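You operate a simulated robot arm through the tools that you are given. There is no shell and no other tool. Be economical: measure what you need, move in short steps, check, and stop when the job is done.

The job below is to be done with a simulated two-armed robot. You get a single attempt, and the scene is never put back.

JOB
On the top of the dark cart, fold the blue rag in half, so that its two long edges meet.

It is judged by the outcome, as a careful person would: the job done as asked, and still so three seconds after it is handed in. It fails if anything else is knocked over, pushed out of place, dropped, spilled or broken. Flat cloth is picked up by pressing the open fingertips on it (5 to 10 N) and closing them slowly along it; thin cloth reads only 2 to 8 mm in the jaws.

ROBOT AND FRAMES
Two 6-joint arms with two-finger parallel grippers on one trunk, on a base that drives. Base frame: it is fixed to the floor where the robot stands at the start and does not move with it; the origin is under the middle of the robot, x ahead of it, y to its left, z up; the surface under the hand at the start is at about z = 0.6. Readings come in m, rad, newtons and seconds.
The left shoulder is at the start at [-0.096, 0.177, 0.781], the right one opposite. With the tool pointing down near the work surface each hand reaches from about 0.28 to 0.72 m from the robot's upright axis, wherever it stands, measured 20 degrees to its own side. Places, roughly: top of the dark cart [0.5, 0.3, 0.6]. Payload 1.57 kg a hand.
Tool frame (each hand has its own): the origin (TCP) lies between the finger pads and is the grasp point; the fingertips stand 0.03 m ahead of it; z points along the fingers, y is the line along which they close. The gripper opens to 0.08 m. The fingers are 0.017 m wide and 0.012 m thick; the gripper's body (0.04 by 0.082 m) begins 0.08 m behind the TCP.
Orientation is told as [roll, pitch, yaw] about the base's x, y, z axes, in that order, counted from this pose: with the fingers straight down and closing along the base's y, the tool's x points along the base's -x, its y along +y and its z along -z.

CONTROLS
- The arms move only by the tool nudge_tool. It takes "left_steps", "right_steps" or both (then of equal length, played together; a hand with none holds still); each is a list of rows, each a list of 7 numbers: the shift along the tool's x, y, z in m, then the turn, a rotation vector about the tool's x, y, z in rad, then the finger opening in m, from 0 to 0.08. In form: [[dx, dy, dz, rx, ry, rz, claw], ...]. A call has 1 to 12 rows; each row shifts and turns the commanded pose from where the row before left it, along the tool's axes as they then stand. Rows are played at 5 a second. More than 0.05 m and 0.15 rad between two rows, or a gripper value outside its range, and nothing of the call is played. A pose out of reach is approached as far as the arm can. The call stops where the force on the tool passes 40 N (or 10 N more than at its start, if that is more) or the arm is blocked; 0.2 s more then pass. The fingers move at their own pace (about 0.072 m/s each) and stop on an object; they squeeze with about 23 N. The grip force told is the motor's: it shows also when the fingers shut on nothing. Time passes only in rows, and 0.2 s behind the last, so rows that do not move let the fingers close. The reply holds the time, the measured pose of the TCP, the force on the tool along the base axes, the opening and the grip force, in the units named above and with some noise, with the torque about the TCP (base axes, N m) and any sound that the robot's microphone picked up.
- Cameras (640 x 400 px; columns grow to the right, rows downward): "scene" is now at [0.0222, 0.008, 1.4855]; the picture's right is [0.15, -0.99, 0.00], its down [-0.88, -0.13, -0.46] and it looks along [0.45, 0.07, -0.89] (base axes); focal length 293 px, centre (320, 200). "left" rides on the left gripper at [0.072, 0.007, -0.122] in its tool frame; the picture's right is [-0.09, 1.00, 0.00], its down [-0.84, -0.08, -0.54] and it looks along [-0.54, -0.05, 0.84] (tool axes); focal length 238 px, centre (320, 200). "right" rides on the right gripper at [0.072, -0.007, -0.122] in its tool frame; the picture's right is [0.09, 1.00, 0.00], its down [-0.84, 0.08, -0.54] and it looks along [-0.54, 0.05, 0.84] (tool axes); focal length 238 px, centre (320, 200). There is no depth. A picture from a camera that has moved, and an enlarged one, comes with that camera's place and axes in the base frame and with its lens.
- camera(camera): a new picture of that camera. The clock stands still meanwhile.
- slide_trunk(by): slides the trunk up (or, below 0, down) by that many m; the arms and the scene camera ride with it, the base frame stays. It gives what a move gives, with no picture.
- roll_base(legs): drives the robot by 1 to 6 legs, each [ahead, left, turn to the left] in m, m and rad, along the robot's own axes; the way and the turn of a leg run together, so that a leg with both is an arc; at most 1.5 m and 3.142 rad a leg. The arms and the cameras ride along, it lands a little off, and it stops where it bumps. It gives what a move gives.
- pan_tilt(pan, tilt): turns the head with the scene camera to pan (to the left, within 2.496 rad either way) and tilt (down, from -0.506 to 1.204), counted from straight ahead of the robot. It gives what a move gives.
- enlarge(camera, box): a new picture of the part [left, top, right, bottom] of that camera's present view, enlarged. The clock stands still meanwhile.
- close_job(): hands the job in; it is judged then, once.

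Go step by step. Nothing tells you exact positions but the pictures and the camera data: compare them with the known pose of the tool, close in by small moves and look again before you grip or let go. The budget is 120 turns and 108 pictures, counting those below and the enlarged ones. Unless the task says otherwise, let go and move clear before handing in, and close with one line.

The tools are called as a command line: name --argument value ..., lists and objects as JSON in quotes. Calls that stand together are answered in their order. nudge_tool: Moves the arms, as the interface text tells. Its arguments: {"type":"object","properties":{"left_steps":{"type":"array"},"right_steps":{"type":"array"}},"required":[]} The other tools are called the same way: slide_trunk (by) slides the trunk up or down; roll_base (legs) drives the base; pan_tilt (pan, tilt) turns the head that bears the scene camera; camera (camera) takes a picture; enlarge (camera, box) takes an enlarged picture of a part of a camera's view; close_job () hands the job in.

At the start:

```text
t: 0.0
left_position: [0.4964, 0.1516, 0.8307]
left_tcp_rot: [0.002, 0.0, 0.001]
left_contact_force: [0.7, 0.1, -0.1]
left_wrist_torque: [0.01, 0.01, 0.0]
left_width: 0.08
left_gripper_force: 0.1
right_position: [0.3872, -0.1458, 0.8134]
right_tcp_rot: [-0.001, 0.001, -0.001]
right_contact_force: [-0.7, 0.9, 0.6]
right_wrist_torque: [-0.01, 0.0, -0.03]
right_width: 0.08
right_gripper_force: 0.0
trunk travel left (down, up): [-0.225, 0.103]
robot x, y, heading: [-0.0008, 0.0038, -0.003]
head pan, tilt: [0.147, 1.094]
```

scene: 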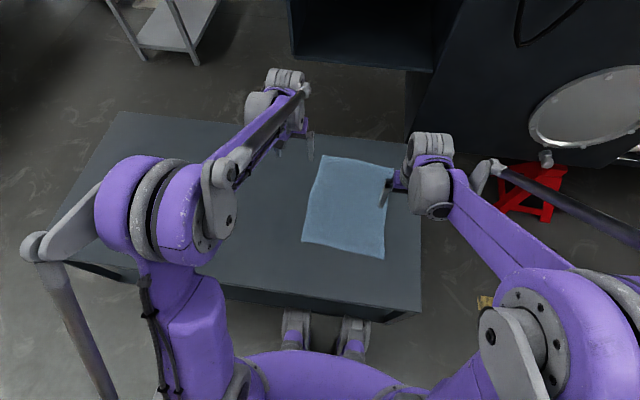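
right: 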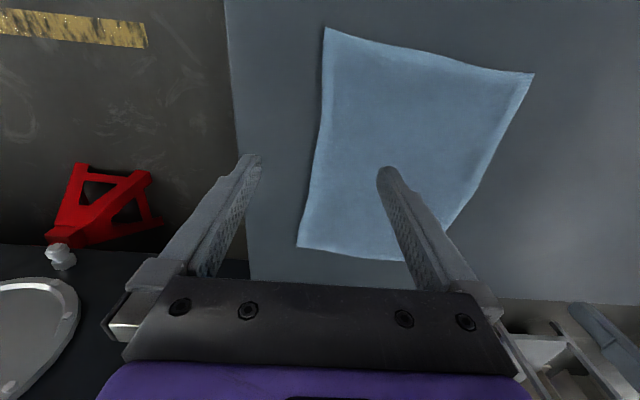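
left: 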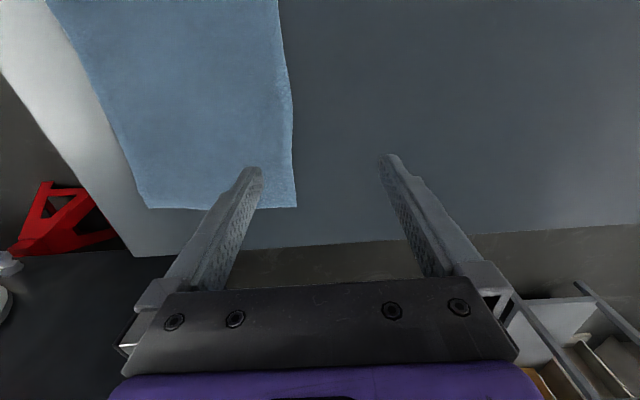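

The rag lies with its long edges along x, at about x 0.31–0.65 and y −0.16 to 0.10. Folding with both hands would be easiest from the cart's right side, so I'll check whether there is room there.

pan_tilt --pan -0.9 --tilt 0.8

camera --camera "scene"

pan_tilt --pan -0.3 --tilt 0.7

camera --camera "scene"

```text
t: 1.3
left_position: [0.4957, 0.151, 0.8299]
left_tcp_rot: [0.001, -0.001, -0.001]
left_contact_force: [0.0, 0.3, 0.0]
left_wrist_torque: [0.01, 0.04, 0.0]
left_width: 0.0799
left_gripper_force: 0.1
right_position: [0.3864, -0.1459, 0.8132]
right_tcp_rot: [0.0, 0.002, -0.001]
right_contact_force: [1.2, -0.5, 0.1]
right_wrist_torque: [0.05, 0.02, 0.02]
right_width: 0.0803
right_gripper_force: 0.0
trunk travel left (down, up): [-0.225, 0.103]
robot x, y, heading: [0.0019, -0.0036, -0.004]
head pan, tilt: [-0.901, 0.799]
```

```text
104 pictures are left
camera scene: at [0.0096, -0.0645, 1.5069], right [-0.78, -0.62, 0.0], down [-0.45, 0.56, -0.7], along [0.43, -0.55, -0.72], focal length 293 px, centre (320, 200)
```

scene: 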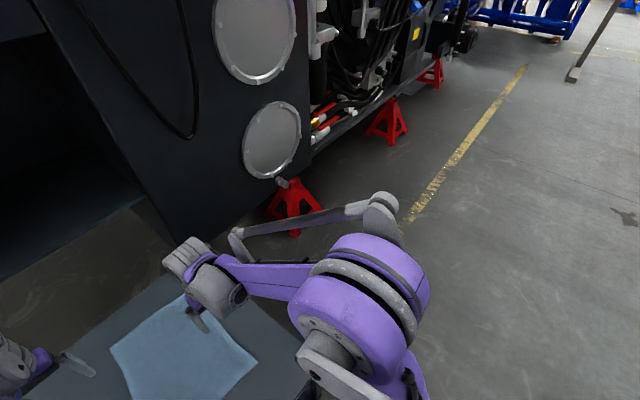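

```text
t: 2.3
left_position: [0.4946, 0.1512, 0.8304]
left_tcp_rot: [0.001, -0.001, 0.0]
left_contact_force: [0.3, -1.1, -0.2]
left_wrist_torque: [0.03, 0.02, -0.01]
left_width: 0.08
left_gripper_force: 0.1
right_position: [0.3873, -0.1458, 0.8124]
right_tcp_rot: [0.001, 0.0, 0.0]
right_contact_force: [0.8, 0.0, 0.8]
right_wrist_torque: [-0.03, 0.0, 0.02]
right_width: 0.0801
right_gripper_force: 0.0
trunk travel left (down, up): [-0.225, 0.103]
robot x, y, heading: [0.0035, 0.0025, -0.005]
head pan, tilt: [-0.3, 0.7]
```

```text
103 pictures are left
camera scene: at [0.0406, -0.0265, 1.5152], right [-0.3, -0.95, 0.0], down [-0.62, 0.19, -0.76], along [0.73, -0.23, -0.64], focal length 293 px, centre (320, 200)
```

scene: 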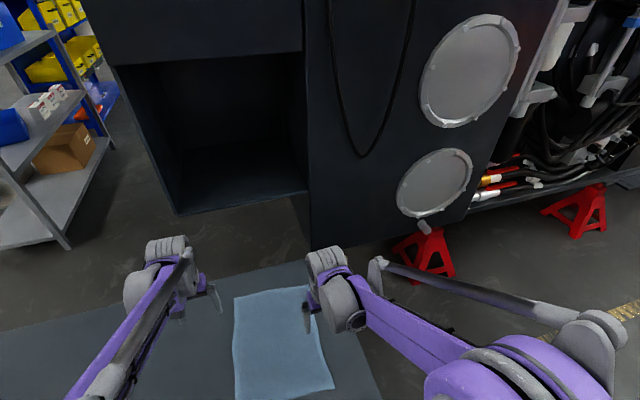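

The floor on the right looks free apart from a red jack stand at about (0.85, −0.9). I'll look behind the robot before backing out.

pan_tilt --pan -2.3 --tilt 0.7

camera --camera "scene"

pan_tilt --pan -1.4 --tilt 0.9

camera --camera "scene"

```text
t: 4.2
left_position: [0.4958, 0.1513, 0.8298]
left_tcp_rot: [0.0, 0.001, -0.001]
left_contact_force: [-0.4, -1.1, 0.1]
left_wrist_torque: [0.02, 0.0, 0.04]
left_width: 0.0797
left_gripper_force: 0.0
right_position: [0.3882, -0.1457, 0.8122]
right_tcp_rot: [0.0, 0.0, 0.001]
right_contact_force: [0.6, -0.1, 0.8]
right_wrist_torque: [0.0, 0.0, -0.01]
right_width: 0.0801
right_gripper_force: 0.0
trunk travel left (down, up): [-0.225, 0.103]
robot x, y, heading: [0.0011, 0.0011, -0.0]
head pan, tilt: [-2.3, 0.7]
```

```text
102 pictures are left
camera scene: at [-0.0972, -0.0647, 1.5152], right [-0.75, 0.67, 0.0], down [0.43, 0.48, -0.76], along [-0.51, -0.57, -0.64], focal length 293 px, centre (320, 200)
```

scene: 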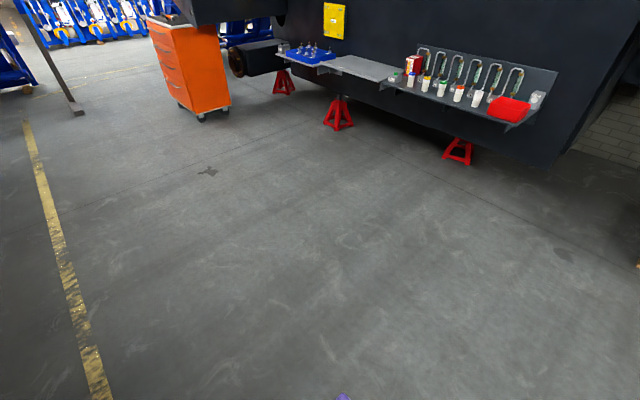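

```text
t: 5.4
left_position: [0.496, 0.1516, 0.8296]
left_tcp_rot: [-0.001, 0.001, -0.003]
left_contact_force: [0.2, 0.2, 0.2]
left_wrist_torque: [0.0, -0.02, -0.01]
left_width: 0.0802
left_gripper_force: 0.0
right_position: [0.3868, -0.1463, 0.8127]
right_tcp_rot: [0.0, 0.0, 0.001]
right_contact_force: [0.3, 0.1, -0.3]
right_wrist_torque: [-0.03, 0.02, -0.02]
right_width: 0.08
right_gripper_force: 0.1
trunk travel left (down, up): [-0.225, 0.103]
robot x, y, heading: [0.0016, -0.0021, -0.001]
head pan, tilt: [-1.4, 0.901]
```

```text
101 pictures are left
camera scene: at [-0.0278, -0.0757, 1.499], right [-0.99, -0.17, 0.0], down [-0.13, 0.77, -0.62], along [0.11, -0.61, -0.78], focal length 293 px, centre (320, 200)
```

scene: 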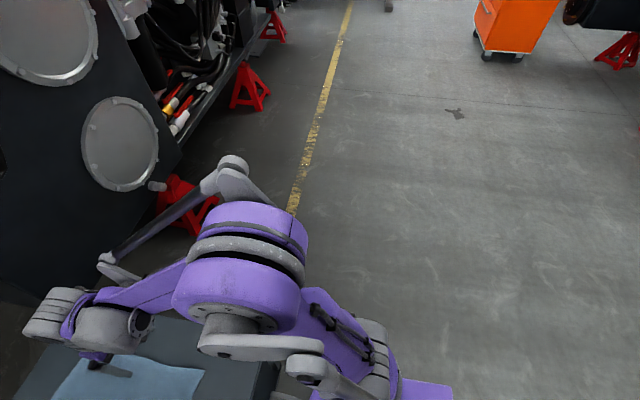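

There's plenty of free floor behind and to the right. I'll back off, shift right and turn left 90°, then look again.

roll_base --legs '[[-0.4, 0, 0], [0, -0.65, 0], [0, 0, 1.571]]'

pan_tilt --pan -0.6 --tilt 0.8

camera --camera "scene"

pan_tilt --pan -1.5 --tilt 0.8

camera --camera "scene"

```text
t: 17.5
left_position: [-0.5447, -0.1559, 0.83]
left_tcp_rot: [-0.001, 0.001, 1.553]
left_contact_force: [-0.4, 0.2, 0.2]
left_wrist_torque: [0.0, -0.02, -0.01]
left_width: 0.0801
left_gripper_force: 0.1
right_position: [-0.2498, -0.2688, 0.813]
right_tcp_rot: [0.001, 0.0, 1.554]
right_contact_force: [0.2, 0.4, -0.1]
right_wrist_torque: [0.01, -0.02, 0.0]
right_width: 0.0799
right_gripper_force: 0.1
trunk travel left (down, up): [-0.225, 0.103]
robot x, y, heading: [-0.402, -0.6546, 1.558]
head pan, tilt: [-1.4, 0.901]
```

```text
t: 18.6
left_position: [-0.5444, -0.1555, 0.8293]
left_tcp_rot: [0.001, 0.0, 1.555]
left_contact_force: [0.5, 0.5, 0.3]
left_wrist_torque: [-0.05, 0.04, 0.01]
left_width: 0.08
left_gripper_force: 0.0
right_position: [-0.2489, -0.2686, 0.8129]
right_tcp_rot: [-0.001, 0.001, 1.553]
right_contact_force: [-0.2, 0.0, 0.4]
right_wrist_torque: [0.02, -0.01, 0.03]
right_width: 0.0802
right_gripper_force: 0.0
trunk travel left (down, up): [-0.225, 0.103]
robot x, y, heading: [-0.4025, -0.6497, 1.556]
head pan, tilt: [-0.6, 0.799]
```

```text
100 pictures are left
camera scene: at [-0.3568, -0.6285, 1.5069], right [0.82, -0.58, 0.0], down [-0.42, -0.58, -0.7], along [0.4, 0.57, -0.72], focal length 293 px, centre (320, 200)
```

scene: 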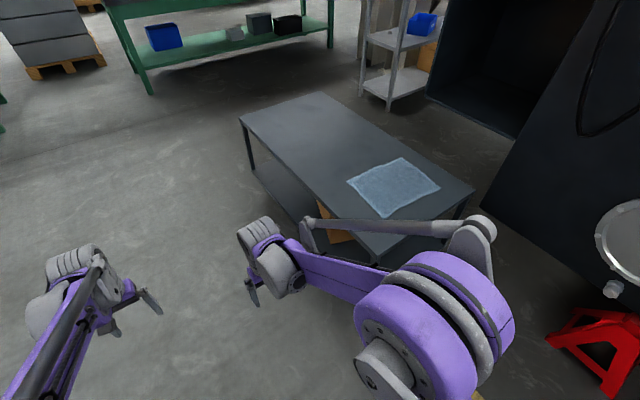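

```text
t: 19.9
left_position: [-0.5447, -0.1555, 0.8294]
left_tcp_rot: [0.0, 0.0, 1.552]
left_contact_force: [0.4, 1.6, -0.1]
left_wrist_torque: [-0.02, -0.02, 0.01]
left_width: 0.0801
left_gripper_force: 0.1
right_position: [-0.25, -0.2683, 0.8137]
right_tcp_rot: [0.0, 0.001, 1.553]
right_contact_force: [-0.6, 0.5, 0.2]
right_wrist_torque: [0.01, 0.02, -0.02]
right_width: 0.08
right_gripper_force: 0.0
trunk travel left (down, up): [-0.225, 0.103]
robot x, y, heading: [-0.405, -0.6514, 1.553]
head pan, tilt: [-1.499, 0.799]
```

```text
99 pictures are left
camera scene: at [-0.323, -0.6898, 1.5069], right [0.06, -1.0, 0.0], down [-0.72, -0.04, -0.7], along [0.7, 0.04, -0.72], focal length 293 px, centre (320, 200)
```

scene: 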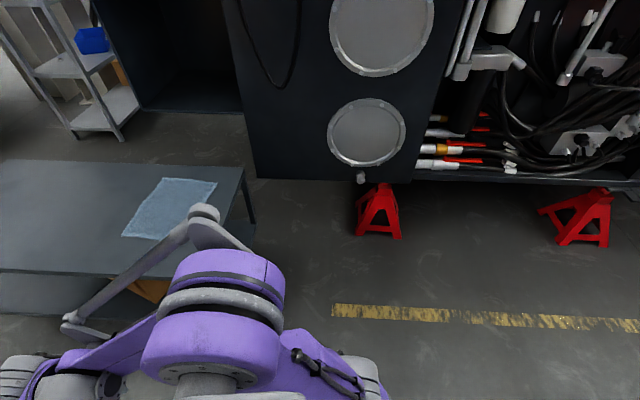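

The way is clear: the jack stand is near (0.85, −0.95) and the machine face is at x ≈ 1.3. I'll move right alongside the cart, then check before closing in.

roll_base --legs '[[0, -0.88, 0.016]]'

pan_tilt --pan 0 --tilt 1.0

camera --camera "scene"

```text
t: 28.0
left_position: [0.3385, -0.1682, 0.8293]
left_tcp_rot: [0.0, 0.001, 1.563]
left_contact_force: [-0.9, 0.4, -0.2]
left_wrist_torque: [0.02, 0.0, 0.05]
left_width: 0.0803
left_gripper_force: 0.0
right_position: [0.6363, -0.2791, 0.8139]
right_tcp_rot: [-0.001, 0.0, 1.56]
right_contact_force: [-0.2, -0.1, 0.0]
right_wrist_torque: [0.0, -0.01, -0.02]
right_width: 0.0802
right_gripper_force: 0.1
trunk travel left (down, up): [-0.225, 0.103]
robot x, y, heading: [0.4848, -0.6628, 1.563]
head pan, tilt: [-1.499, 0.799]
```

```text
t: 29.6
left_position: [0.3403, -0.1679, 0.8304]
left_tcp_rot: [0.0, 0.0, 1.563]
left_contact_force: [-0.1, -0.1, 1.2]
left_wrist_torque: [0.03, -0.03, 0.01]
left_width: 0.0801
left_gripper_force: 0.2
right_position: [0.6355, -0.2785, 0.8136]
right_tcp_rot: [-0.002, -0.001, 1.562]
right_contact_force: [-1.0, -0.3, 0.4]
right_wrist_torque: [0.01, -0.01, 0.01]
right_width: 0.0801
right_gripper_force: 0.1
trunk travel left (down, up): [-0.225, 0.103]
robot x, y, heading: [0.489, -0.6633, 1.56]
head pan, tilt: [0.0, 1.0]
```

```text
98 pictures are left
camera scene: at [0.4854, -0.6358, 1.4918], right [1.0, -0.01, 0.0], down [-0.01, -0.84, -0.54], along [0.0, 0.54, -0.84], focal length 293 px, centre (320, 200)
```

scene: 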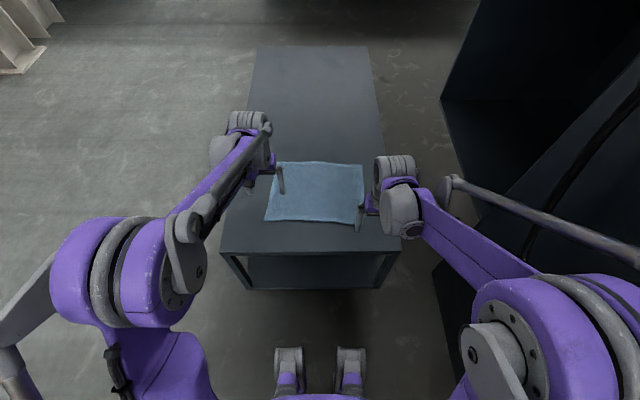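

The robot is now facing the rag, with the long edges running crosswise at y ≈ −0.16 and y ≈ 0.10. I'll drive a bit closer, leaving the wheels clear of the cart.

roll_base --legs '[[0.16, 0.01, 0.01]]'

pan_tilt --pan 0 --tilt 1.15

camera --camera "scene"

camera --camera "left"

camera --camera "right"

```text
t: 31.0
left_position: [0.3266, -0.0092, 0.8302]
left_tcp_rot: [0.0, -0.001, 1.568]
left_contact_force: [0.1, 0.9, -0.3]
left_wrist_torque: [0.0, 0.05, 0.01]
left_width: 0.0799
left_gripper_force: 0.0
right_position: [0.6228, -0.1184, 0.8132]
right_tcp_rot: [0.0, 0.0, 1.568]
right_contact_force: [0.3, 0.2, -0.1]
right_wrist_torque: [-0.03, -0.01, 0.01]
right_width: 0.0802
right_gripper_force: 0.1
trunk travel left (down, up): [-0.225, 0.103]
robot x, y, heading: [0.4773, -0.5084, 1.567]
head pan, tilt: [0.0, 1.0]
```

```text
t: 31.7
left_position: [0.3257, -0.0093, 0.8305]
left_tcp_rot: [0.0, 0.001, 1.569]
left_contact_force: [-0.2, -0.1, 1.1]
left_wrist_torque: [0.02, 0.01, -0.04]
left_width: 0.08
left_gripper_force: 0.1
right_position: [0.6231, -0.1183, 0.8132]
right_tcp_rot: [0.001, 0.001, 1.568]
right_contact_force: [0.3, -0.2, 0.1]
right_wrist_torque: [0.0, 0.05, 0.0]
right_width: 0.0802
right_gripper_force: 0.2
trunk travel left (down, up): [-0.225, 0.103]
robot x, y, heading: [0.4731, -0.5052, 1.571]
head pan, tilt: [0.0, 1.15]
```

```text
97 pictures are left
camera scene: at [0.4758, -0.487, 1.4821], right [1.0, 0.0, 0.0], down [0.0, -0.91, -0.41], along [0.0, 0.41, -0.91], focal length 293 px, centre (320, 200)
```

scene: 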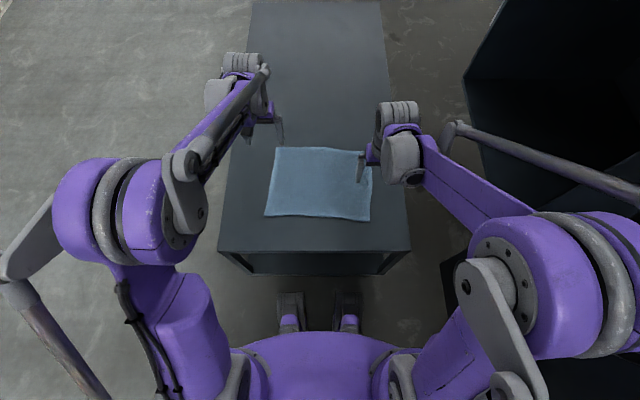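

```text
96 pictures are left
camera left: at [0.3183, -0.0806, 0.9504], right [-1.0, 0.09, 0.0], down [0.08, 0.84, 0.54], along [0.05, 0.54, -0.84], focal length 238 px, centre (320, 200)
```

left: 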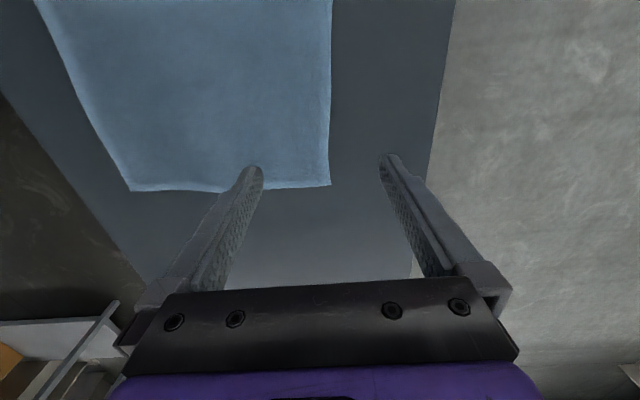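

```text
95 pictures are left
camera right: at [0.63, -0.1908, 0.9345], right [-1.0, -0.09, 0.0], down [-0.08, 0.84, 0.54], along [-0.05, 0.54, -0.84], focal length 238 px, centre (320, 200)
```

right: 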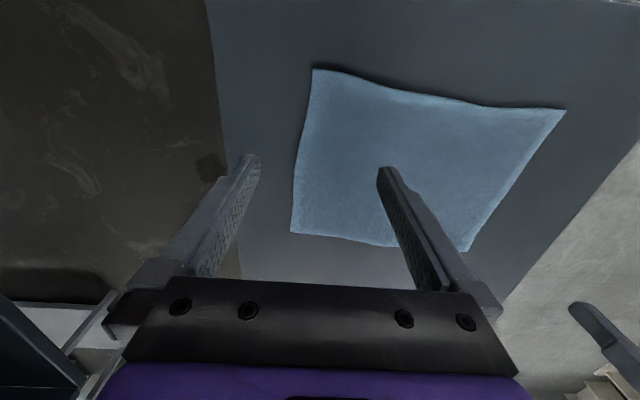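

The corners come out at far-left (0.318, 0.115), far-right (0.658, 0.097), near-left (0.294, −0.150) and near-right (0.638, −0.168). I'll hover both hands over the two far corners, about 3 cm in along the edge, with the fingers partly closed.

nudge_tool --left_steps '[[-0.022, -0.0042, 0.026, 0, 0, 0.0106, 0.04], [-0.022, -0.0042, 0.026, 0, 0, 0.0106, 0.04], [-0.022, -0.0042, 0.026, 0, 0, 0.0106, 0.04], [-0.022, -0.0042, 0.026, 0, 0, 0.0106, 0.04], [-0.022, -0.0042, 0.026, 0, 0, 0.0106, 0.04], [0, 0, 0, 0, 0, 0, 0.04], [0, 0, 0, 0, 0, 0, 0.04]]' --right_steps '[[-0.041, -0.0008, 0.0226, 0, 0, 0.0106, 0.04], [-0.041, -0.0008, 0.0226, 0, 0, 0.0106, 0.04], [-0.041, -0.0008, 0.0226, 0, 0, 0.0106, 0.04], [-0.041, -0.0008, 0.0226, 0, 0, 0.0106, 0.04], [-0.041, -0.0008, 0.0226, 0, 0, 0.0106, 0.04], [0, 0, 0, 0, 0, 0, 0.04], [0, 0, 0, 0, 0, 0, 0.04]]'

camera --camera "left"

camera --camera "right"

camera --camera "scene"

```text
t: 33.3
left_position: [0.3508, 0.1002, 0.7008]
left_tcp_rot: [-0.001, 0.0, 1.516]
left_contact_force: [-0.2, -0.1, -0.3]
left_wrist_torque: [-0.01, 0.0, 0.01]
left_width: 0.0402
left_gripper_force: 0.1
right_position: [0.6323, 0.0867, 0.6964]
right_tcp_rot: [0.0, 0.0, 1.517]
right_contact_force: [-0.1, 0.3, 0.6]
right_wrist_torque: [-0.03, 0.01, 0.0]
right_width: 0.0401
right_gripper_force: 0.1
trunk travel left (down, up): [-0.225, 0.103]
robot x, y, heading: [0.4751, -0.5081, 1.572]
head pan, tilt: [0.0, 1.15]
```

```text
94 pictures are left
camera left: at [0.3388, 0.0293, 0.8212], right [-0.99, 0.15, 0.0], down [0.12, 0.83, 0.54], along [0.08, 0.54, -0.84], focal length 238 px, centre (320, 200)
```

left: 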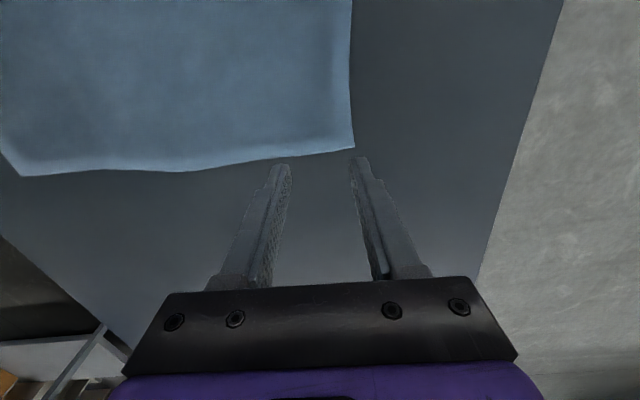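

```text
93 pictures are left
camera right: at [0.6354, 0.0136, 0.8194], right [-1.0, -0.04, 0.0], down [-0.03, 0.84, 0.54], along [-0.02, 0.54, -0.84], focal length 238 px, centre (320, 200)
```

right: 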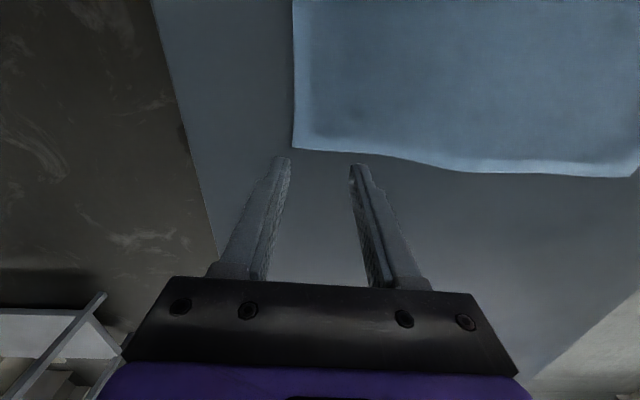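

```text
92 pictures are left
camera scene: at [0.4759, -0.4863, 1.4821], right [1.0, 0.0, 0.0], down [0.0, -0.91, -0.41], along [0.0, 0.41, -0.91], focal length 293 px, centre (320, 200)
```

scene: 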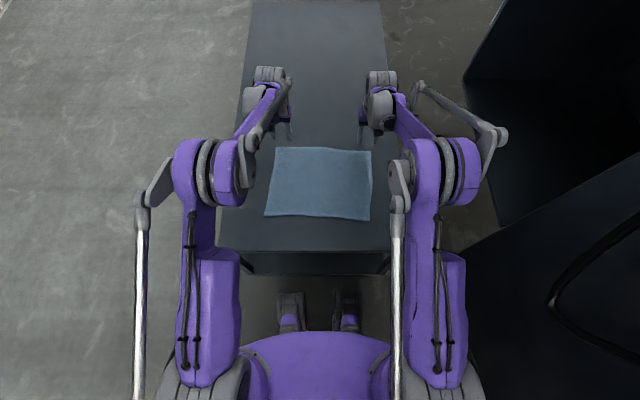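

The gap between each hand's fingers sits over the cloth about 15 mm inside the far edge. I'll shift both hands slightly inward along the edge and drop to just above the cloth.

nudge_tool --left_steps '[[0, -0.004, 0.03, 0, 0, 0, 0.04], [0, 0, 0.02, 0, 0, 0, 0.04], [0, 0, 0.01, 0, 0, 0, 0.04], [0, 0, 0.003, 0, 0, 0, 0.04], [0, 0, 0, 0, 0, 0, 0.04]]' --right_steps '[[0, 0.01, 0.03, 0, 0, 0, 0.04], [0, 0, 0.02, 0, 0, 0, 0.04], [0, 0, 0.009, 0, 0, 0, 0.04], [0, 0, 0, 0, 0, 0, 0.04], [0, 0, 0, 0, 0, 0, 0.04]]'

camera --camera "left"

camera --camera "right"

```text
t: 34.5
left_position: [0.354, 0.0992, 0.6361]
left_tcp_rot: [0.0, -0.001, 1.516]
left_contact_force: [0.1, -0.5, -0.2]
left_wrist_torque: [-0.03, 0.02, -0.03]
left_width: 0.04
left_gripper_force: 0.0
right_position: [0.622, 0.087, 0.6412]
right_tcp_rot: [-0.001, -0.001, 1.517]
right_contact_force: [-1.3, 0.0, -1.7]
right_wrist_torque: [0.04, -0.01, -0.03]
right_width: 0.0399
right_gripper_force: 0.0
trunk travel left (down, up): [-0.225, 0.103]
robot x, y, heading: [0.4744, -0.5026, 1.568]
head pan, tilt: [0.0, 1.15]
```

```text
91 pictures are left
camera left: at [0.3422, 0.0288, 0.7569], right [-0.99, 0.15, 0.0], down [0.12, 0.83, 0.54], along [0.08, 0.54, -0.84], focal length 238 px, centre (320, 200)
```

left: 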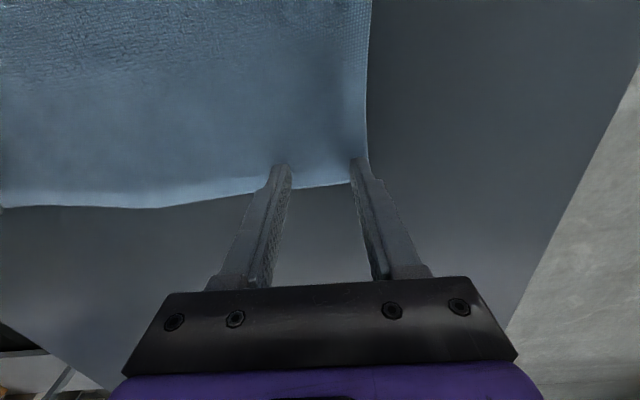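

```text
90 pictures are left
camera right: at [0.6252, 0.0146, 0.7628], right [-1.0, -0.04, 0.0], down [-0.03, 0.84, 0.54], along [-0.02, 0.54, -0.84], focal length 238 px, centre (320, 200)
```

right: 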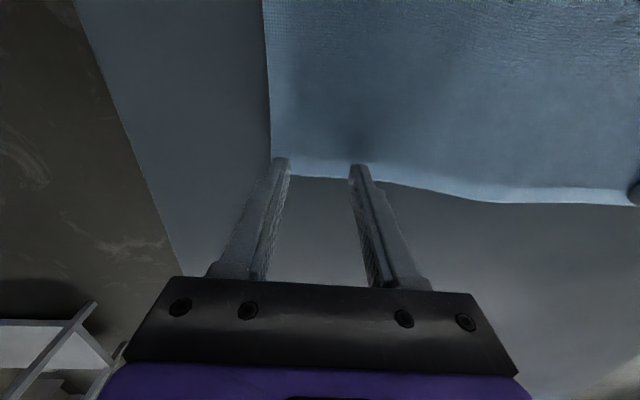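

Both are over the cloth just inside the corners. I'll move them in slightly, then press down lightly in small steps.

nudge_tool --left_steps '[[0.002, -0.004, 0, 0, 0, 0, 0.04], [0, 0, 0.003, 0, 0, 0, 0.04], [0, 0, 0.002, 0, 0, 0, 0.04], [0, 0, 0.001, 0, 0, 0, 0.04], [0, 0, 0.001, 0, 0, 0, 0.04]]' --right_steps '[[0.003, 0.006, 0.004, 0, 0, 0, 0.04], [0, 0, 0.004, 0, 0, 0, 0.04], [0, 0, 0.002, 0, 0, 0, 0.04], [0, 0, 0.001, 0, 0, 0, 0.04], [0, 0, 0.001, 0, 0, 0, 0.04]]'

```text
t: 35.7
left_position: [0.3569, 0.0972, 0.6315]
left_tcp_rot: [0.0, -0.005, 1.517]
left_contact_force: [0.1, 4.9, 15.6]
left_wrist_torque: [0.1, 0.02, -0.02]
left_width: 0.0399
left_gripper_force: 0.1
right_position: [0.6172, 0.0841, 0.6313]
right_tcp_rot: [-0.001, -0.005, 1.516]
right_contact_force: [2.5, 9.5, 38.7]
right_wrist_torque: [0.22, -0.23, 0.05]
right_width: 0.04
right_gripper_force: 0.1
trunk travel left (down, up): [-0.225, 0.103]
robot x, y, heading: [0.4769, -0.5009, 1.569]
head pan, tilt: [0.0, 1.15]
```

Contact at about z = 0.6315, but the force is too high. I'll ease off to about 8 N.

nudge_tool --left_steps '[[0, 0, -0.0008, 0, 0, 0, 0.04], [0, 0, 0, 0, 0, 0, 0.04]]' --right_steps '[[0, 0, -0.0017, 0, 0, 0, 0.04], [0, 0, 0, 0, 0, 0, 0.04]]'

```text
t: 36.3
left_position: [0.3565, 0.0965, 0.6329]
left_tcp_rot: [0.001, -0.002, 1.517]
left_contact_force: [2.1, 3.4, 17.0]
left_wrist_torque: [0.1, -0.07, 0.0]
left_width: 0.0399
left_gripper_force: 0.0
right_position: [0.6151, 0.083, 0.6332]
right_tcp_rot: [0.0, -0.001, 1.517]
right_contact_force: [1.9, 6.1, 27.3]
right_wrist_torque: [0.15, -0.16, 0.04]
right_width: 0.0399
right_gripper_force: 0.1
trunk travel left (down, up): [-0.225, 0.103]
robot x, y, heading: [0.4788, -0.5065, 1.567]
head pan, tilt: [0.0, 1.15]
```

nudge_tool --left_steps '[[0, 0, -0.0012, 0, 0, 0, 0.04], [0, 0, 0, 0, 0, 0, 0.04]]' --right_steps '[[0, 0, -0.0028, 0, 0, 0, 0.04], [0, 0, 0, 0, 0, 0, 0.04]]'

```text
t: 36.9
left_position: [0.3568, 0.0966, 0.6326]
left_tcp_rot: [0.001, -0.001, 1.516]
left_contact_force: [-1.3, 0.2, 15.9]
left_wrist_torque: [0.02, -0.01, 0.0]
left_width: 0.0397
left_gripper_force: 0.1
right_position: [0.615, 0.0832, 0.6332]
right_tcp_rot: [-0.001, -0.001, 1.517]
right_contact_force: [1.9, -0.4, 3.2]
right_wrist_torque: [-0.04, -0.02, 0.0]
right_width: 0.0399
right_gripper_force: 0.1
trunk travel left (down, up): [-0.225, 0.103]
robot x, y, heading: [0.4761, -0.5038, 1.571]
head pan, tilt: [0.0, 1.15]
```

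Left is at 16 N and right at 3 N, so I'll trim both and then close the fingers slowly.

nudge_tool --left_steps '[[0, 0, -0.0008, 0, 0, 0, 0.04], [0, 0, 0, 0, 0, 0, 0.04]]' --right_steps '[[0, 0, 0.0006, 0, 0, 0, 0.04], [0, 0, 0, 0, 0, 0, 0.04]]'

```text
t: 37.5
left_position: [0.3579, 0.0969, 0.6336]
left_tcp_rot: [0.001, 0.0, 1.515]
left_contact_force: [-1.5, -2.3, 9.0]
left_wrist_torque: [-0.04, 0.0, -0.02]
left_width: 0.0401
left_gripper_force: 0.0
right_position: [0.6152, 0.0835, 0.6333]
right_tcp_rot: [-0.001, 0.001, 1.518]
right_contact_force: [-0.1, -1.0, 3.8]
right_wrist_torque: [-0.05, -0.03, 0.02]
right_width: 0.0399
right_gripper_force: 0.1
trunk travel left (down, up): [-0.225, 0.103]
robot x, y, heading: [0.4775, -0.5027, 1.575]
head pan, tilt: [0.0, 1.15]
```

nudge_tool --left_steps '[[0, 0, 0, 0, 0, 0, 0.035], [0, 0, 0, 0, 0, 0, 0.03], [0, 0, 0, 0, 0, 0, 0.025], [0, 0, 0, 0, 0, 0, 0.02], [0, 0, 0, 0, 0, 0, 0.015], [0, 0, 0, 0, 0, 0, 0.01], [0, 0, 0, 0, 0, 0, 0.005], [0, 0, 0, 0, 0, 0, 0.0], [0, 0, 0, 0, 0, 0, 0.0], [0, 0, 0, 0, 0, 0, 0.0]]' --right_steps '[[0, 0, 0.0008, 0, 0, 0, 0.035], [0, 0, 0, 0, 0, 0, 0.03], [0, 0, 0, 0, 0, 0, 0.025], [0, 0, 0, 0, 0, 0, 0.02], [0, 0, 0, 0, 0, 0, 0.015], [0, 0, 0, 0, 0, 0, 0.01], [0, 0, 0, 0, 0, 0, 0.005], [0, 0, 0, 0, 0, 0, 0.0], [0, 0, 0, 0, 0, 0, 0.0], [0, 0, 0, 0, 0, 0, 0.0]]'

camera --camera "left"

camera --camera "right"

```text
t: 39.7
left_position: [0.3577, 0.0977, 0.6331]
left_tcp_rot: [-0.002, -0.001, 1.514]
left_contact_force: [10.1, -0.4, 7.8]
left_wrist_torque: [-0.01, -0.36, 0.01]
left_width: 0.0054
left_gripper_force: 22.7
right_position: [0.6143, 0.0837, 0.6338]
right_tcp_rot: [0.001, -0.002, 1.516]
right_contact_force: [-11.7, 0.3, 6.7]
right_wrist_torque: [0.0, 0.35, 0.02]
right_width: 0.0039
right_gripper_force: 23.2
trunk travel left (down, up): [-0.225, 0.103]
robot x, y, heading: [0.4769, -0.508, 1.568]
head pan, tilt: [0.0, 1.15]
```

```text
89 pictures are left
camera left: at [0.3464, 0.0267, 0.7537], right [-0.99, 0.15, 0.0], down [0.12, 0.83, 0.54], along [0.08, 0.54, -0.84], focal length 238 px, centre (320, 200)
```

left: 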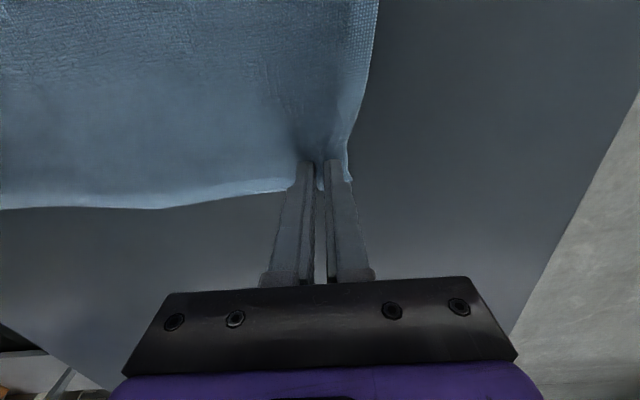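

```text
88 pictures are left
camera right: at [0.6184, 0.0109, 0.7545], right [-1.0, -0.04, 0.0], down [-0.03, 0.84, 0.54], along [-0.02, 0.54, -0.84], focal length 238 px, centre (320, 200)
```

right: 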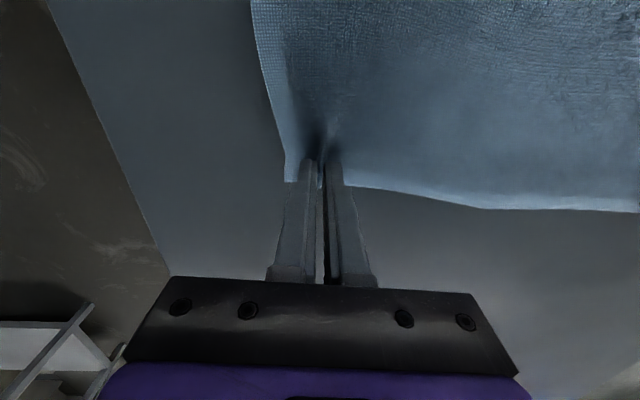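

Both hands hold cloth (5.4 and 3.9 mm), and the edge between them is taut. I'll bring the hands together a little while lifting along the start of the fold arc, then check.

nudge_tool --left_steps '[[0, -0.003, -0.003, 0, 0, 0, 0], [0.0014, -0.002, -0.0126, 0, 0, 0, 0], [0.0043, 0, -0.0153, 0, 0, 0, 0], [0.007, 0, -0.0145, 0, 0, 0, 0], [0, 0, 0, 0, 0, 0, 0]]' --right_steps '[[0, 0.003, -0.003, 0, 0, 0, 0], [0.0014, 0.002, -0.0126, 0, 0, 0, 0], [0.0043, 0, -0.0153, 0, 0, 0, 0], [0.007, 0, -0.0145, 0, 0, 0, 0], [0, 0, 0, 0, 0, 0, 0]]'

camera --camera "scene"

camera --camera "left"

camera --camera "right"

```text
t: 40.9
left_position: [0.3624, 0.085, 0.6782]
left_tcp_rot: [-0.001, -0.001, 1.517]
left_contact_force: [1.4, 0.5, 0.1]
left_wrist_torque: [-0.02, -0.02, 0.0]
left_width: 0.0049
left_gripper_force: 22.8
right_position: [0.6089, 0.0719, 0.6777]
right_tcp_rot: [0.0, 0.001, 1.517]
right_contact_force: [-2.1, 0.5, 0.0]
right_wrist_torque: [0.02, 0.0, 0.01]
right_width: 0.0037
right_gripper_force: 23.2
trunk travel left (down, up): [-0.225, 0.103]
robot x, y, heading: [0.4788, -0.5062, 1.567]
head pan, tilt: [0.0, 1.15]
```

```text
87 pictures are left
camera scene: at [0.4758, -0.4864, 1.482], right [1.0, 0.0, 0.0], down [0.0, -0.91, -0.41], along [0.0, 0.41, -0.91], focal length 293 px, centre (320, 200)
```

scene: 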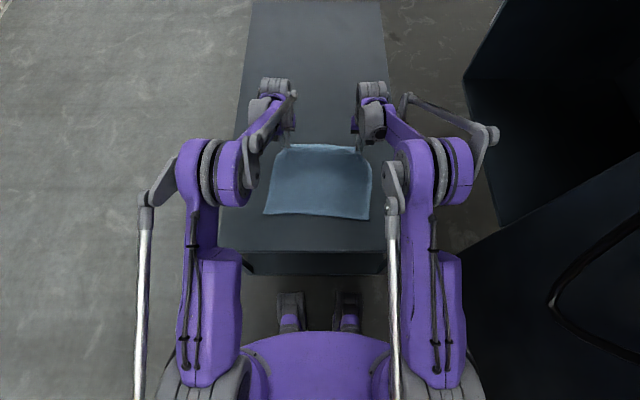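

```text
86 pictures are left
camera left: at [0.3506, 0.0141, 0.7987], right [-0.99, 0.15, 0.0], down [0.12, 0.83, 0.54], along [0.08, 0.54, -0.84], focal length 238 px, centre (320, 200)
```

left: 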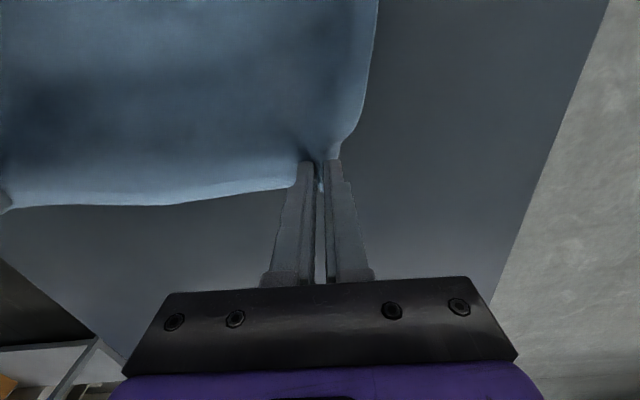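

```text
85 pictures are left
camera right: at [0.6131, -0.001, 0.7989], right [-1.0, -0.04, 0.0], down [-0.03, 0.84, 0.54], along [-0.02, 0.54, -0.84], focal length 238 px, centre (320, 200)
```

right: 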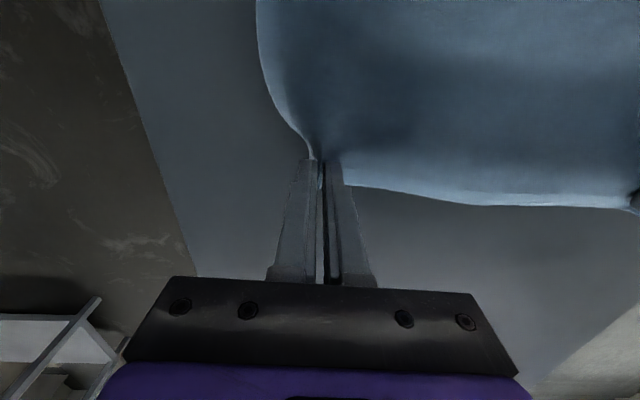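

Both corners are held and the near edge hasn't moved. I'll continue the arc to about three quarters.

nudge_tool --left_steps '[[0.0096, 0, -0.0134, 0, 0, 0, 0], [0.0119, 0, -0.0119, 0, 0, 0, 0], [0.014, 0, -0.0102, 0, 0, 0, 0], [0.0157, 0, -0.0082, 0, 0, 0, 0], [0.017, 0, -0.006, 0, 0, 0, 0], [0.0179, 0, -0.0037, 0, 0, 0, 0], [0.0183, 0, -0.0012, 0, 0, 0, 0], [0.0183, 0, 0.0012, 0, 0, 0, 0], [0.0179, 0, 0.0037, 0, 0, 0, 0], [0.017, 0, 0.006, 0, 0, 0, 0], [0.0157, 0, 0.0082, 0, 0, 0, 0], [0.014, 0, 0.0102, 0, 0, 0, 0]]' --right_steps '[[0.0096, 0, -0.0134, 0, 0, 0, 0], [0.0119, 0, -0.0119, 0, 0, 0, 0], [0.014, 0, -0.0102, 0, 0, 0, 0], [0.0157, 0, -0.0082, 0, 0, 0, 0], [0.017, 0, -0.006, 0, 0, 0, 0], [0.0179, 0, -0.0037, 0, 0, 0, 0], [0.0183, 0, -0.0012, 0, 0, 0, 0], [0.0183, 0, 0.0012, 0, 0, 0, 0], [0.0179, 0, 0.0037, 0, 0, 0, 0], [0.017, 0, 0.006, 0, 0, 0, 0], [0.0157, 0, 0.0082, 0, 0, 0, 0], [0.014, 0, 0.0102, 0, 0, 0, 0]]'

camera --camera "scene"

camera --camera "left"

camera --camera "right"

```text
t: 43.5
left_position: [0.3519, -0.1027, 0.7032]
left_tcp_rot: [0.0, -0.001, 1.518]
left_contact_force: [1.0, -0.4, 0.4]
left_wrist_torque: [0.05, -0.11, 0.0]
left_width: 0.005
left_gripper_force: 23.0
right_position: [0.6005, -0.113, 0.7034]
right_tcp_rot: [0.0, 0.001, 1.516]
right_contact_force: [-2.2, -0.6, -0.3]
right_wrist_torque: [0.0, 0.01, 0.0]
right_width: 0.0038
right_gripper_force: 23.4
trunk travel left (down, up): [-0.225, 0.103]
robot x, y, heading: [0.477, -0.5066, 1.572]
head pan, tilt: [0.0, 1.15]
```

```text
84 pictures are left
camera scene: at [0.4758, -0.487, 1.4821], right [1.0, 0.0, 0.0], down [0.0, -0.91, -0.41], along [0.0, 0.41, -0.91], focal length 293 px, centre (320, 200)
```

scene: 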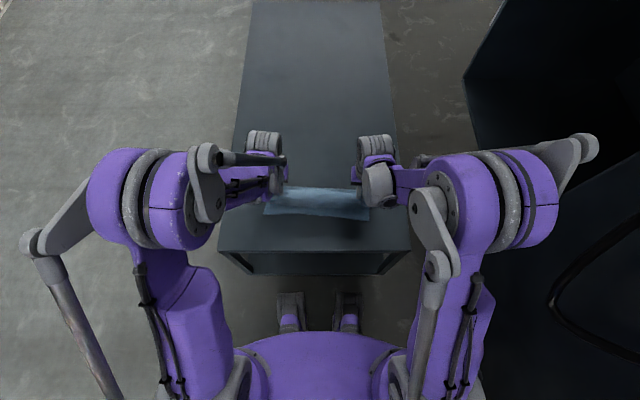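

```text
83 pictures are left
camera left: at [0.3401, -0.1734, 0.8234], right [-0.99, 0.15, 0.0], down [0.12, 0.83, 0.54], along [0.08, 0.54, -0.84], focal length 238 px, centre (320, 200)
```

left: 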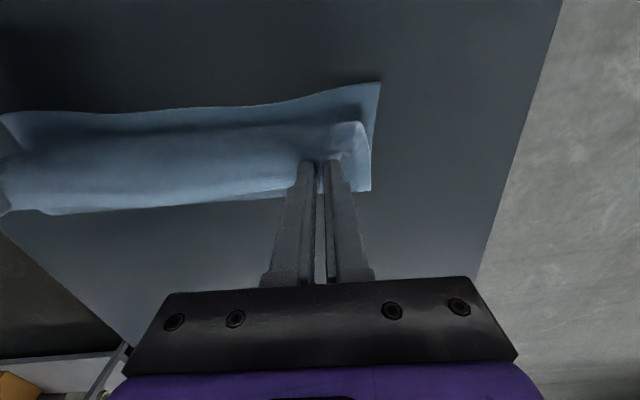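

```text
82 pictures are left
camera right: at [0.6034, -0.1871, 0.8251], right [-1.0, -0.04, 0.0], down [-0.03, 0.84, 0.54], along [-0.02, 0.54, -0.84], focal length 238 px, centre (320, 200)
```

right: 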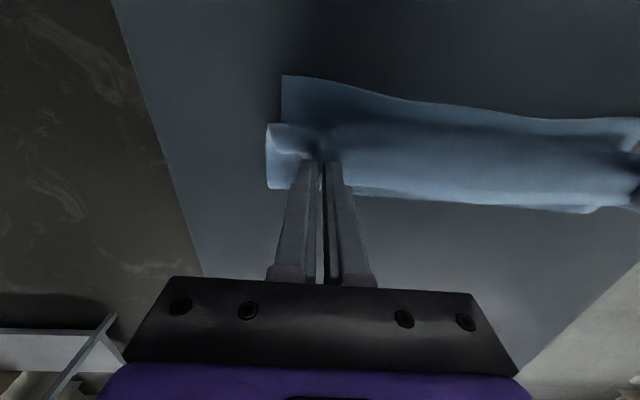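

The fold is forming. I want to see how the free flap hangs below the fingertips before landing it.

enlarge --camera "left" --box '[220, 60, 420, 220]'

enlarge --camera "right" --box '[220, 60, 420, 220]'

enlarge --camera "scene" --box '[240, 160, 400, 260]'

```text
2.50 times, centred on (320, 140) of left
camera zoom: at [0.3401, -0.1734, 0.8234], right [-0.99, 0.15, 0.0], down [0.12, 0.83, 0.54], along [0.08, 0.54, -0.84], focal length 596 px, centre (320, 350)
```

zoom: 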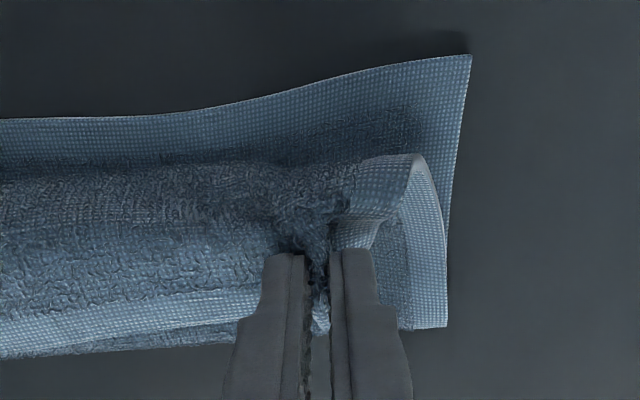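

```text
2.50 times, centred on (320, 140) of right
camera zoom: at [0.6034, -0.1871, 0.8251], right [-1.0, -0.04, 0.0], down [-0.03, 0.84, 0.54], along [-0.02, 0.54, -0.84], focal length 596 px, centre (320, 350)
```

zoom: 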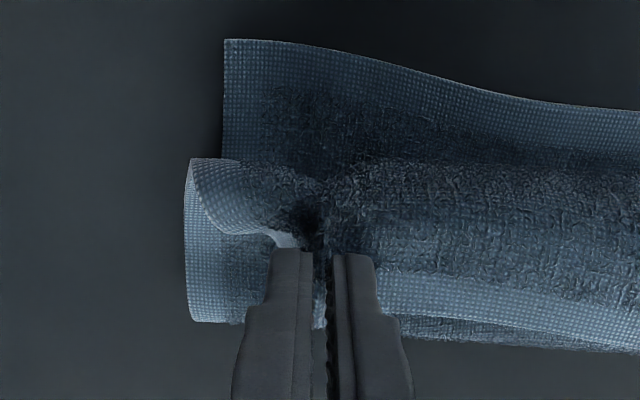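

```text
4.00 times, centred on (320, 210) of scene
camera zoom: at [0.4758, -0.487, 1.4821], right [1.0, 0.0, 0.0], down [0.0, -0.91, -0.41], along [0.0, 0.41, -0.91], focal length 1171 px, centre (320, 160)
```

zoom: 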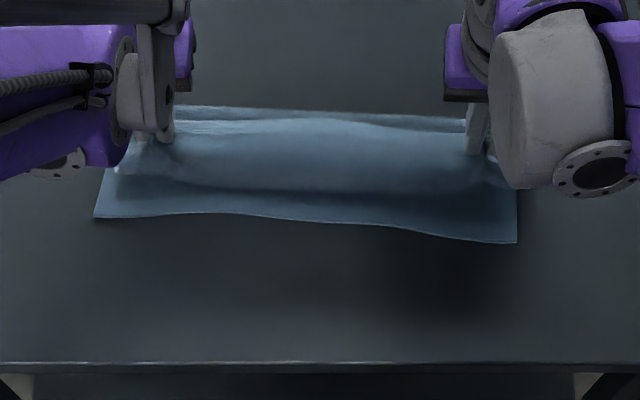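

The ridge grip keeps the free hem pointing away from me, so laying it here would make an S-fold. I'll take the cloth back along the same arc, flatten it, and re-grip right at the edge so the hem can turn over freely.

nudge_tool --left_steps '[[-0.014, 0, -0.0102, 0, 0, 0, 0], [-0.0157, 0, -0.0082, 0, 0, 0, 0], [-0.017, 0, -0.006, 0, 0, 0, 0], [-0.0179, 0, -0.0037, 0, 0, 0, 0], [-0.0183, 0, -0.0012, 0, 0, 0, 0], [-0.0183, 0, 0.0012, 0, 0, 0, 0], [-0.0179, 0, 0.0037, 0, 0, 0, 0], [-0.017, 0, 0.006, 0, 0, 0, 0], [-0.0157, 0, 0.0082, 0, 0, 0, 0], [-0.014, 0, 0.0102, 0, 0, 0, 0], [-0.0119, 0, 0.0119, 0, 0, 0, 0], [-0.0096, 0, 0.0134, 0, 0, 0, 0]]' --right_steps '[[-0.014, 0, -0.0102, 0, 0, 0, 0], [-0.0157, 0, -0.0082, 0, 0, 0, 0], [-0.017, 0, -0.006, 0, 0, 0, 0], [-0.0179, 0, -0.0037, 0, 0, 0, 0], [-0.0183, 0, -0.0012, 0, 0, 0, 0], [-0.0183, 0, 0.0012, 0, 0, 0, 0], [-0.0179, 0, 0.0037, 0, 0, 0, 0], [-0.017, 0, 0.006, 0, 0, 0, 0], [-0.0157, 0, 0.0082, 0, 0, 0, 0], [-0.014, 0, 0.0102, 0, 0, 0, 0], [-0.0119, 0, 0.0119, 0, 0, 0, 0], [-0.0096, 0, 0.0134, 0, 0, 0, 0]]'

nudge_tool --left_steps '[[-0.007, 0, 0.0145, 0, 0, 0, 0], [-0.0043, 0, 0.0153, 0, 0, 0, 0], [-0.0014, 0, 0.01, 0, 0, 0, 0], [0, 0.003, 0.003, 0, 0, 0, 0], [0, 0, 0, 0, 0, 0, 0]]' --right_steps '[[-0.007, 0, 0.0145, 0, 0, 0, 0], [-0.0043, 0, 0.0153, 0, 0, 0, 0], [-0.0014, 0, 0.01, 0, 0, 0, 0], [0, -0.003, 0.003, 0, 0, 0, 0], [0, 0, 0, 0, 0, 0, 0]]'

camera --camera "scene"

```text
t: 46.1
left_position: [0.3625, 0.0857, 0.6777]
left_tcp_rot: [-0.001, -0.001, 1.515]
left_contact_force: [2.4, -0.8, -0.8]
left_wrist_torque: [-0.03, -0.09, -0.01]
left_width: 0.005
left_gripper_force: 22.9
right_position: [0.6113, 0.0718, 0.6774]
right_tcp_rot: [0.0, -0.001, 1.518]
right_contact_force: [-3.0, 0.8, 0.3]
right_wrist_torque: [0.0, 0.04, 0.02]
right_width: 0.0037
right_gripper_force: 22.6
trunk travel left (down, up): [-0.225, 0.103]
robot x, y, heading: [0.478, -0.5073, 1.568]
head pan, tilt: [0.0, 1.15]
```

```text
t: 47.3
left_position: [0.3606, 0.0966, 0.6355]
left_tcp_rot: [-0.002, 0.0, 1.516]
left_contact_force: [5.9, 0.8, 0.9]
left_wrist_torque: [-0.01, -0.18, 0.02]
left_width: 0.0051
left_gripper_force: 23.2
right_position: [0.6141, 0.0854, 0.633]
right_tcp_rot: [-0.001, -0.001, 1.516]
right_contact_force: [-5.7, 0.2, 1.7]
right_wrist_torque: [0.02, 0.14, 0.02]
right_width: 0.0038
right_gripper_force: 23.3
trunk travel left (down, up): [-0.225, 0.103]
robot x, y, heading: [0.4746, -0.5088, 1.567]
head pan, tilt: [0.0, 1.15]
```

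```text
78 pictures are left
camera scene: at [0.4758, -0.487, 1.4821], right [1.0, 0.0, 0.0], down [0.0, -0.91, -0.41], along [0.0, 0.41, -0.91], focal length 293 px, centre (320, 200)
```

scene: 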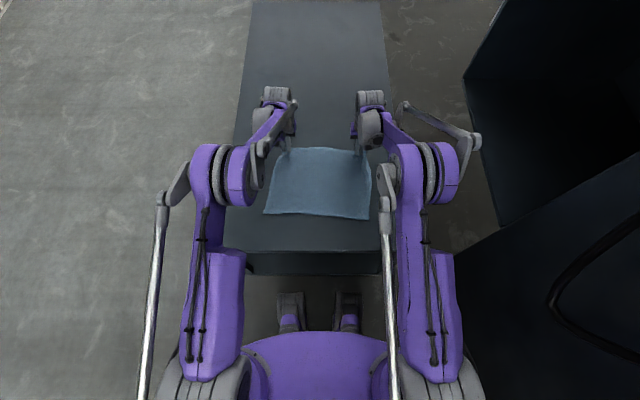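

The rag is back nearly flat. I'll open slowly, lift clear and look.

nudge_tool --left_steps '[[0, 0, 0, 0, 0, 0, 0.01], [0, 0, 0, 0, 0, 0, 0.02], [0, 0, 0, 0, 0, 0, 0.03], [0, 0, 0, 0, 0, 0, 0.04], [0, 0, -0.01, 0, 0, 0, 0.04], [0, 0, -0.03, 0, 0, 0, 0.04], [0, 0, -0.03, 0, 0, 0, 0.04], [0, 0, 0, 0, 0, 0, 0.04]]' --right_steps '[[0, 0, 0, 0, 0, 0, 0.01], [0, 0, 0, 0, 0, 0, 0.02], [0, 0, 0, 0, 0, 0, 0.03], [0, 0, 0, 0, 0, 0, 0.04], [0, 0, -0.01, 0, 0, 0, 0.04], [0, 0, -0.03, 0, 0, 0, 0.04], [0, 0, -0.03, 0, 0, 0, 0.04], [0, 0, 0, 0, 0, 0, 0.04]]'

camera --camera "left"

camera --camera "right"

enlarge --camera "scene" --box '[220, 120, 420, 245]'

```text
t: 49.1
left_position: [0.3588, 0.0988, 0.7039]
left_tcp_rot: [0.0, -0.001, 1.515]
left_contact_force: [0.3, -0.1, -1.3]
left_wrist_torque: [-0.03, 0.02, 0.01]
left_width: 0.04
left_gripper_force: 0.1
right_position: [0.6121, 0.0841, 0.7065]
right_tcp_rot: [-0.001, 0.0, 1.518]
right_contact_force: [-0.1, -0.2, -0.9]
right_wrist_torque: [0.0, 0.0, 0.0]
right_width: 0.0397
right_gripper_force: 0.1
trunk travel left (down, up): [-0.225, 0.103]
robot x, y, heading: [0.4789, -0.5079, 1.566]
head pan, tilt: [0.0, 1.15]
```

```text
77 pictures are left
camera left: at [0.3475, 0.0276, 0.8247], right [-0.99, 0.15, 0.0], down [0.12, 0.83, 0.54], along [0.08, 0.54, -0.84], focal length 238 px, centre (320, 200)
```

left: 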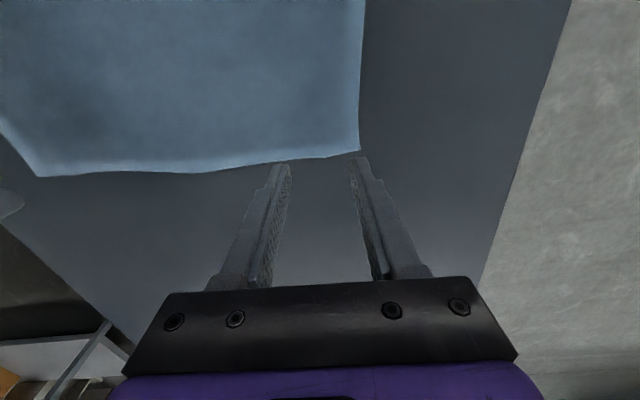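

```text
76 pictures are left
camera right: at [0.6151, 0.0116, 0.8275], right [-1.0, -0.04, 0.0], down [-0.03, 0.84, 0.54], along [-0.02, 0.54, -0.84], focal length 238 px, centre (320, 200)
```

right: 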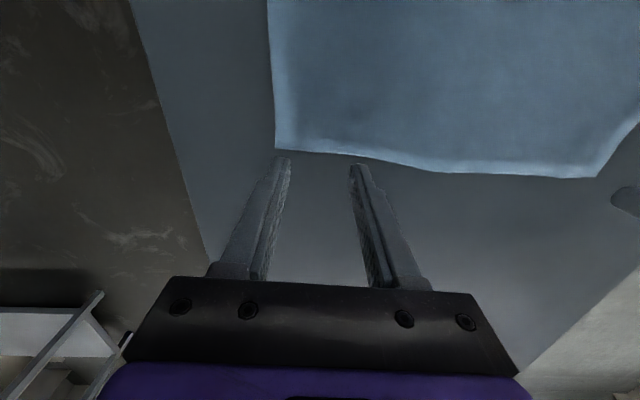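

```text
3.20 times, centred on (320, 182) of scene
camera zoom: at [0.4758, -0.4864, 1.482], right [1.0, 0.0, 0.0], down [0.0, -0.91, -0.41], along [0.0, 0.41, -0.91], focal length 937 px, centre (320, 256)
```

zoom: 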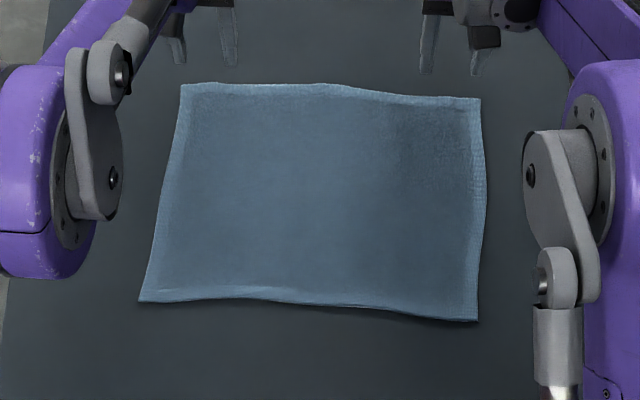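

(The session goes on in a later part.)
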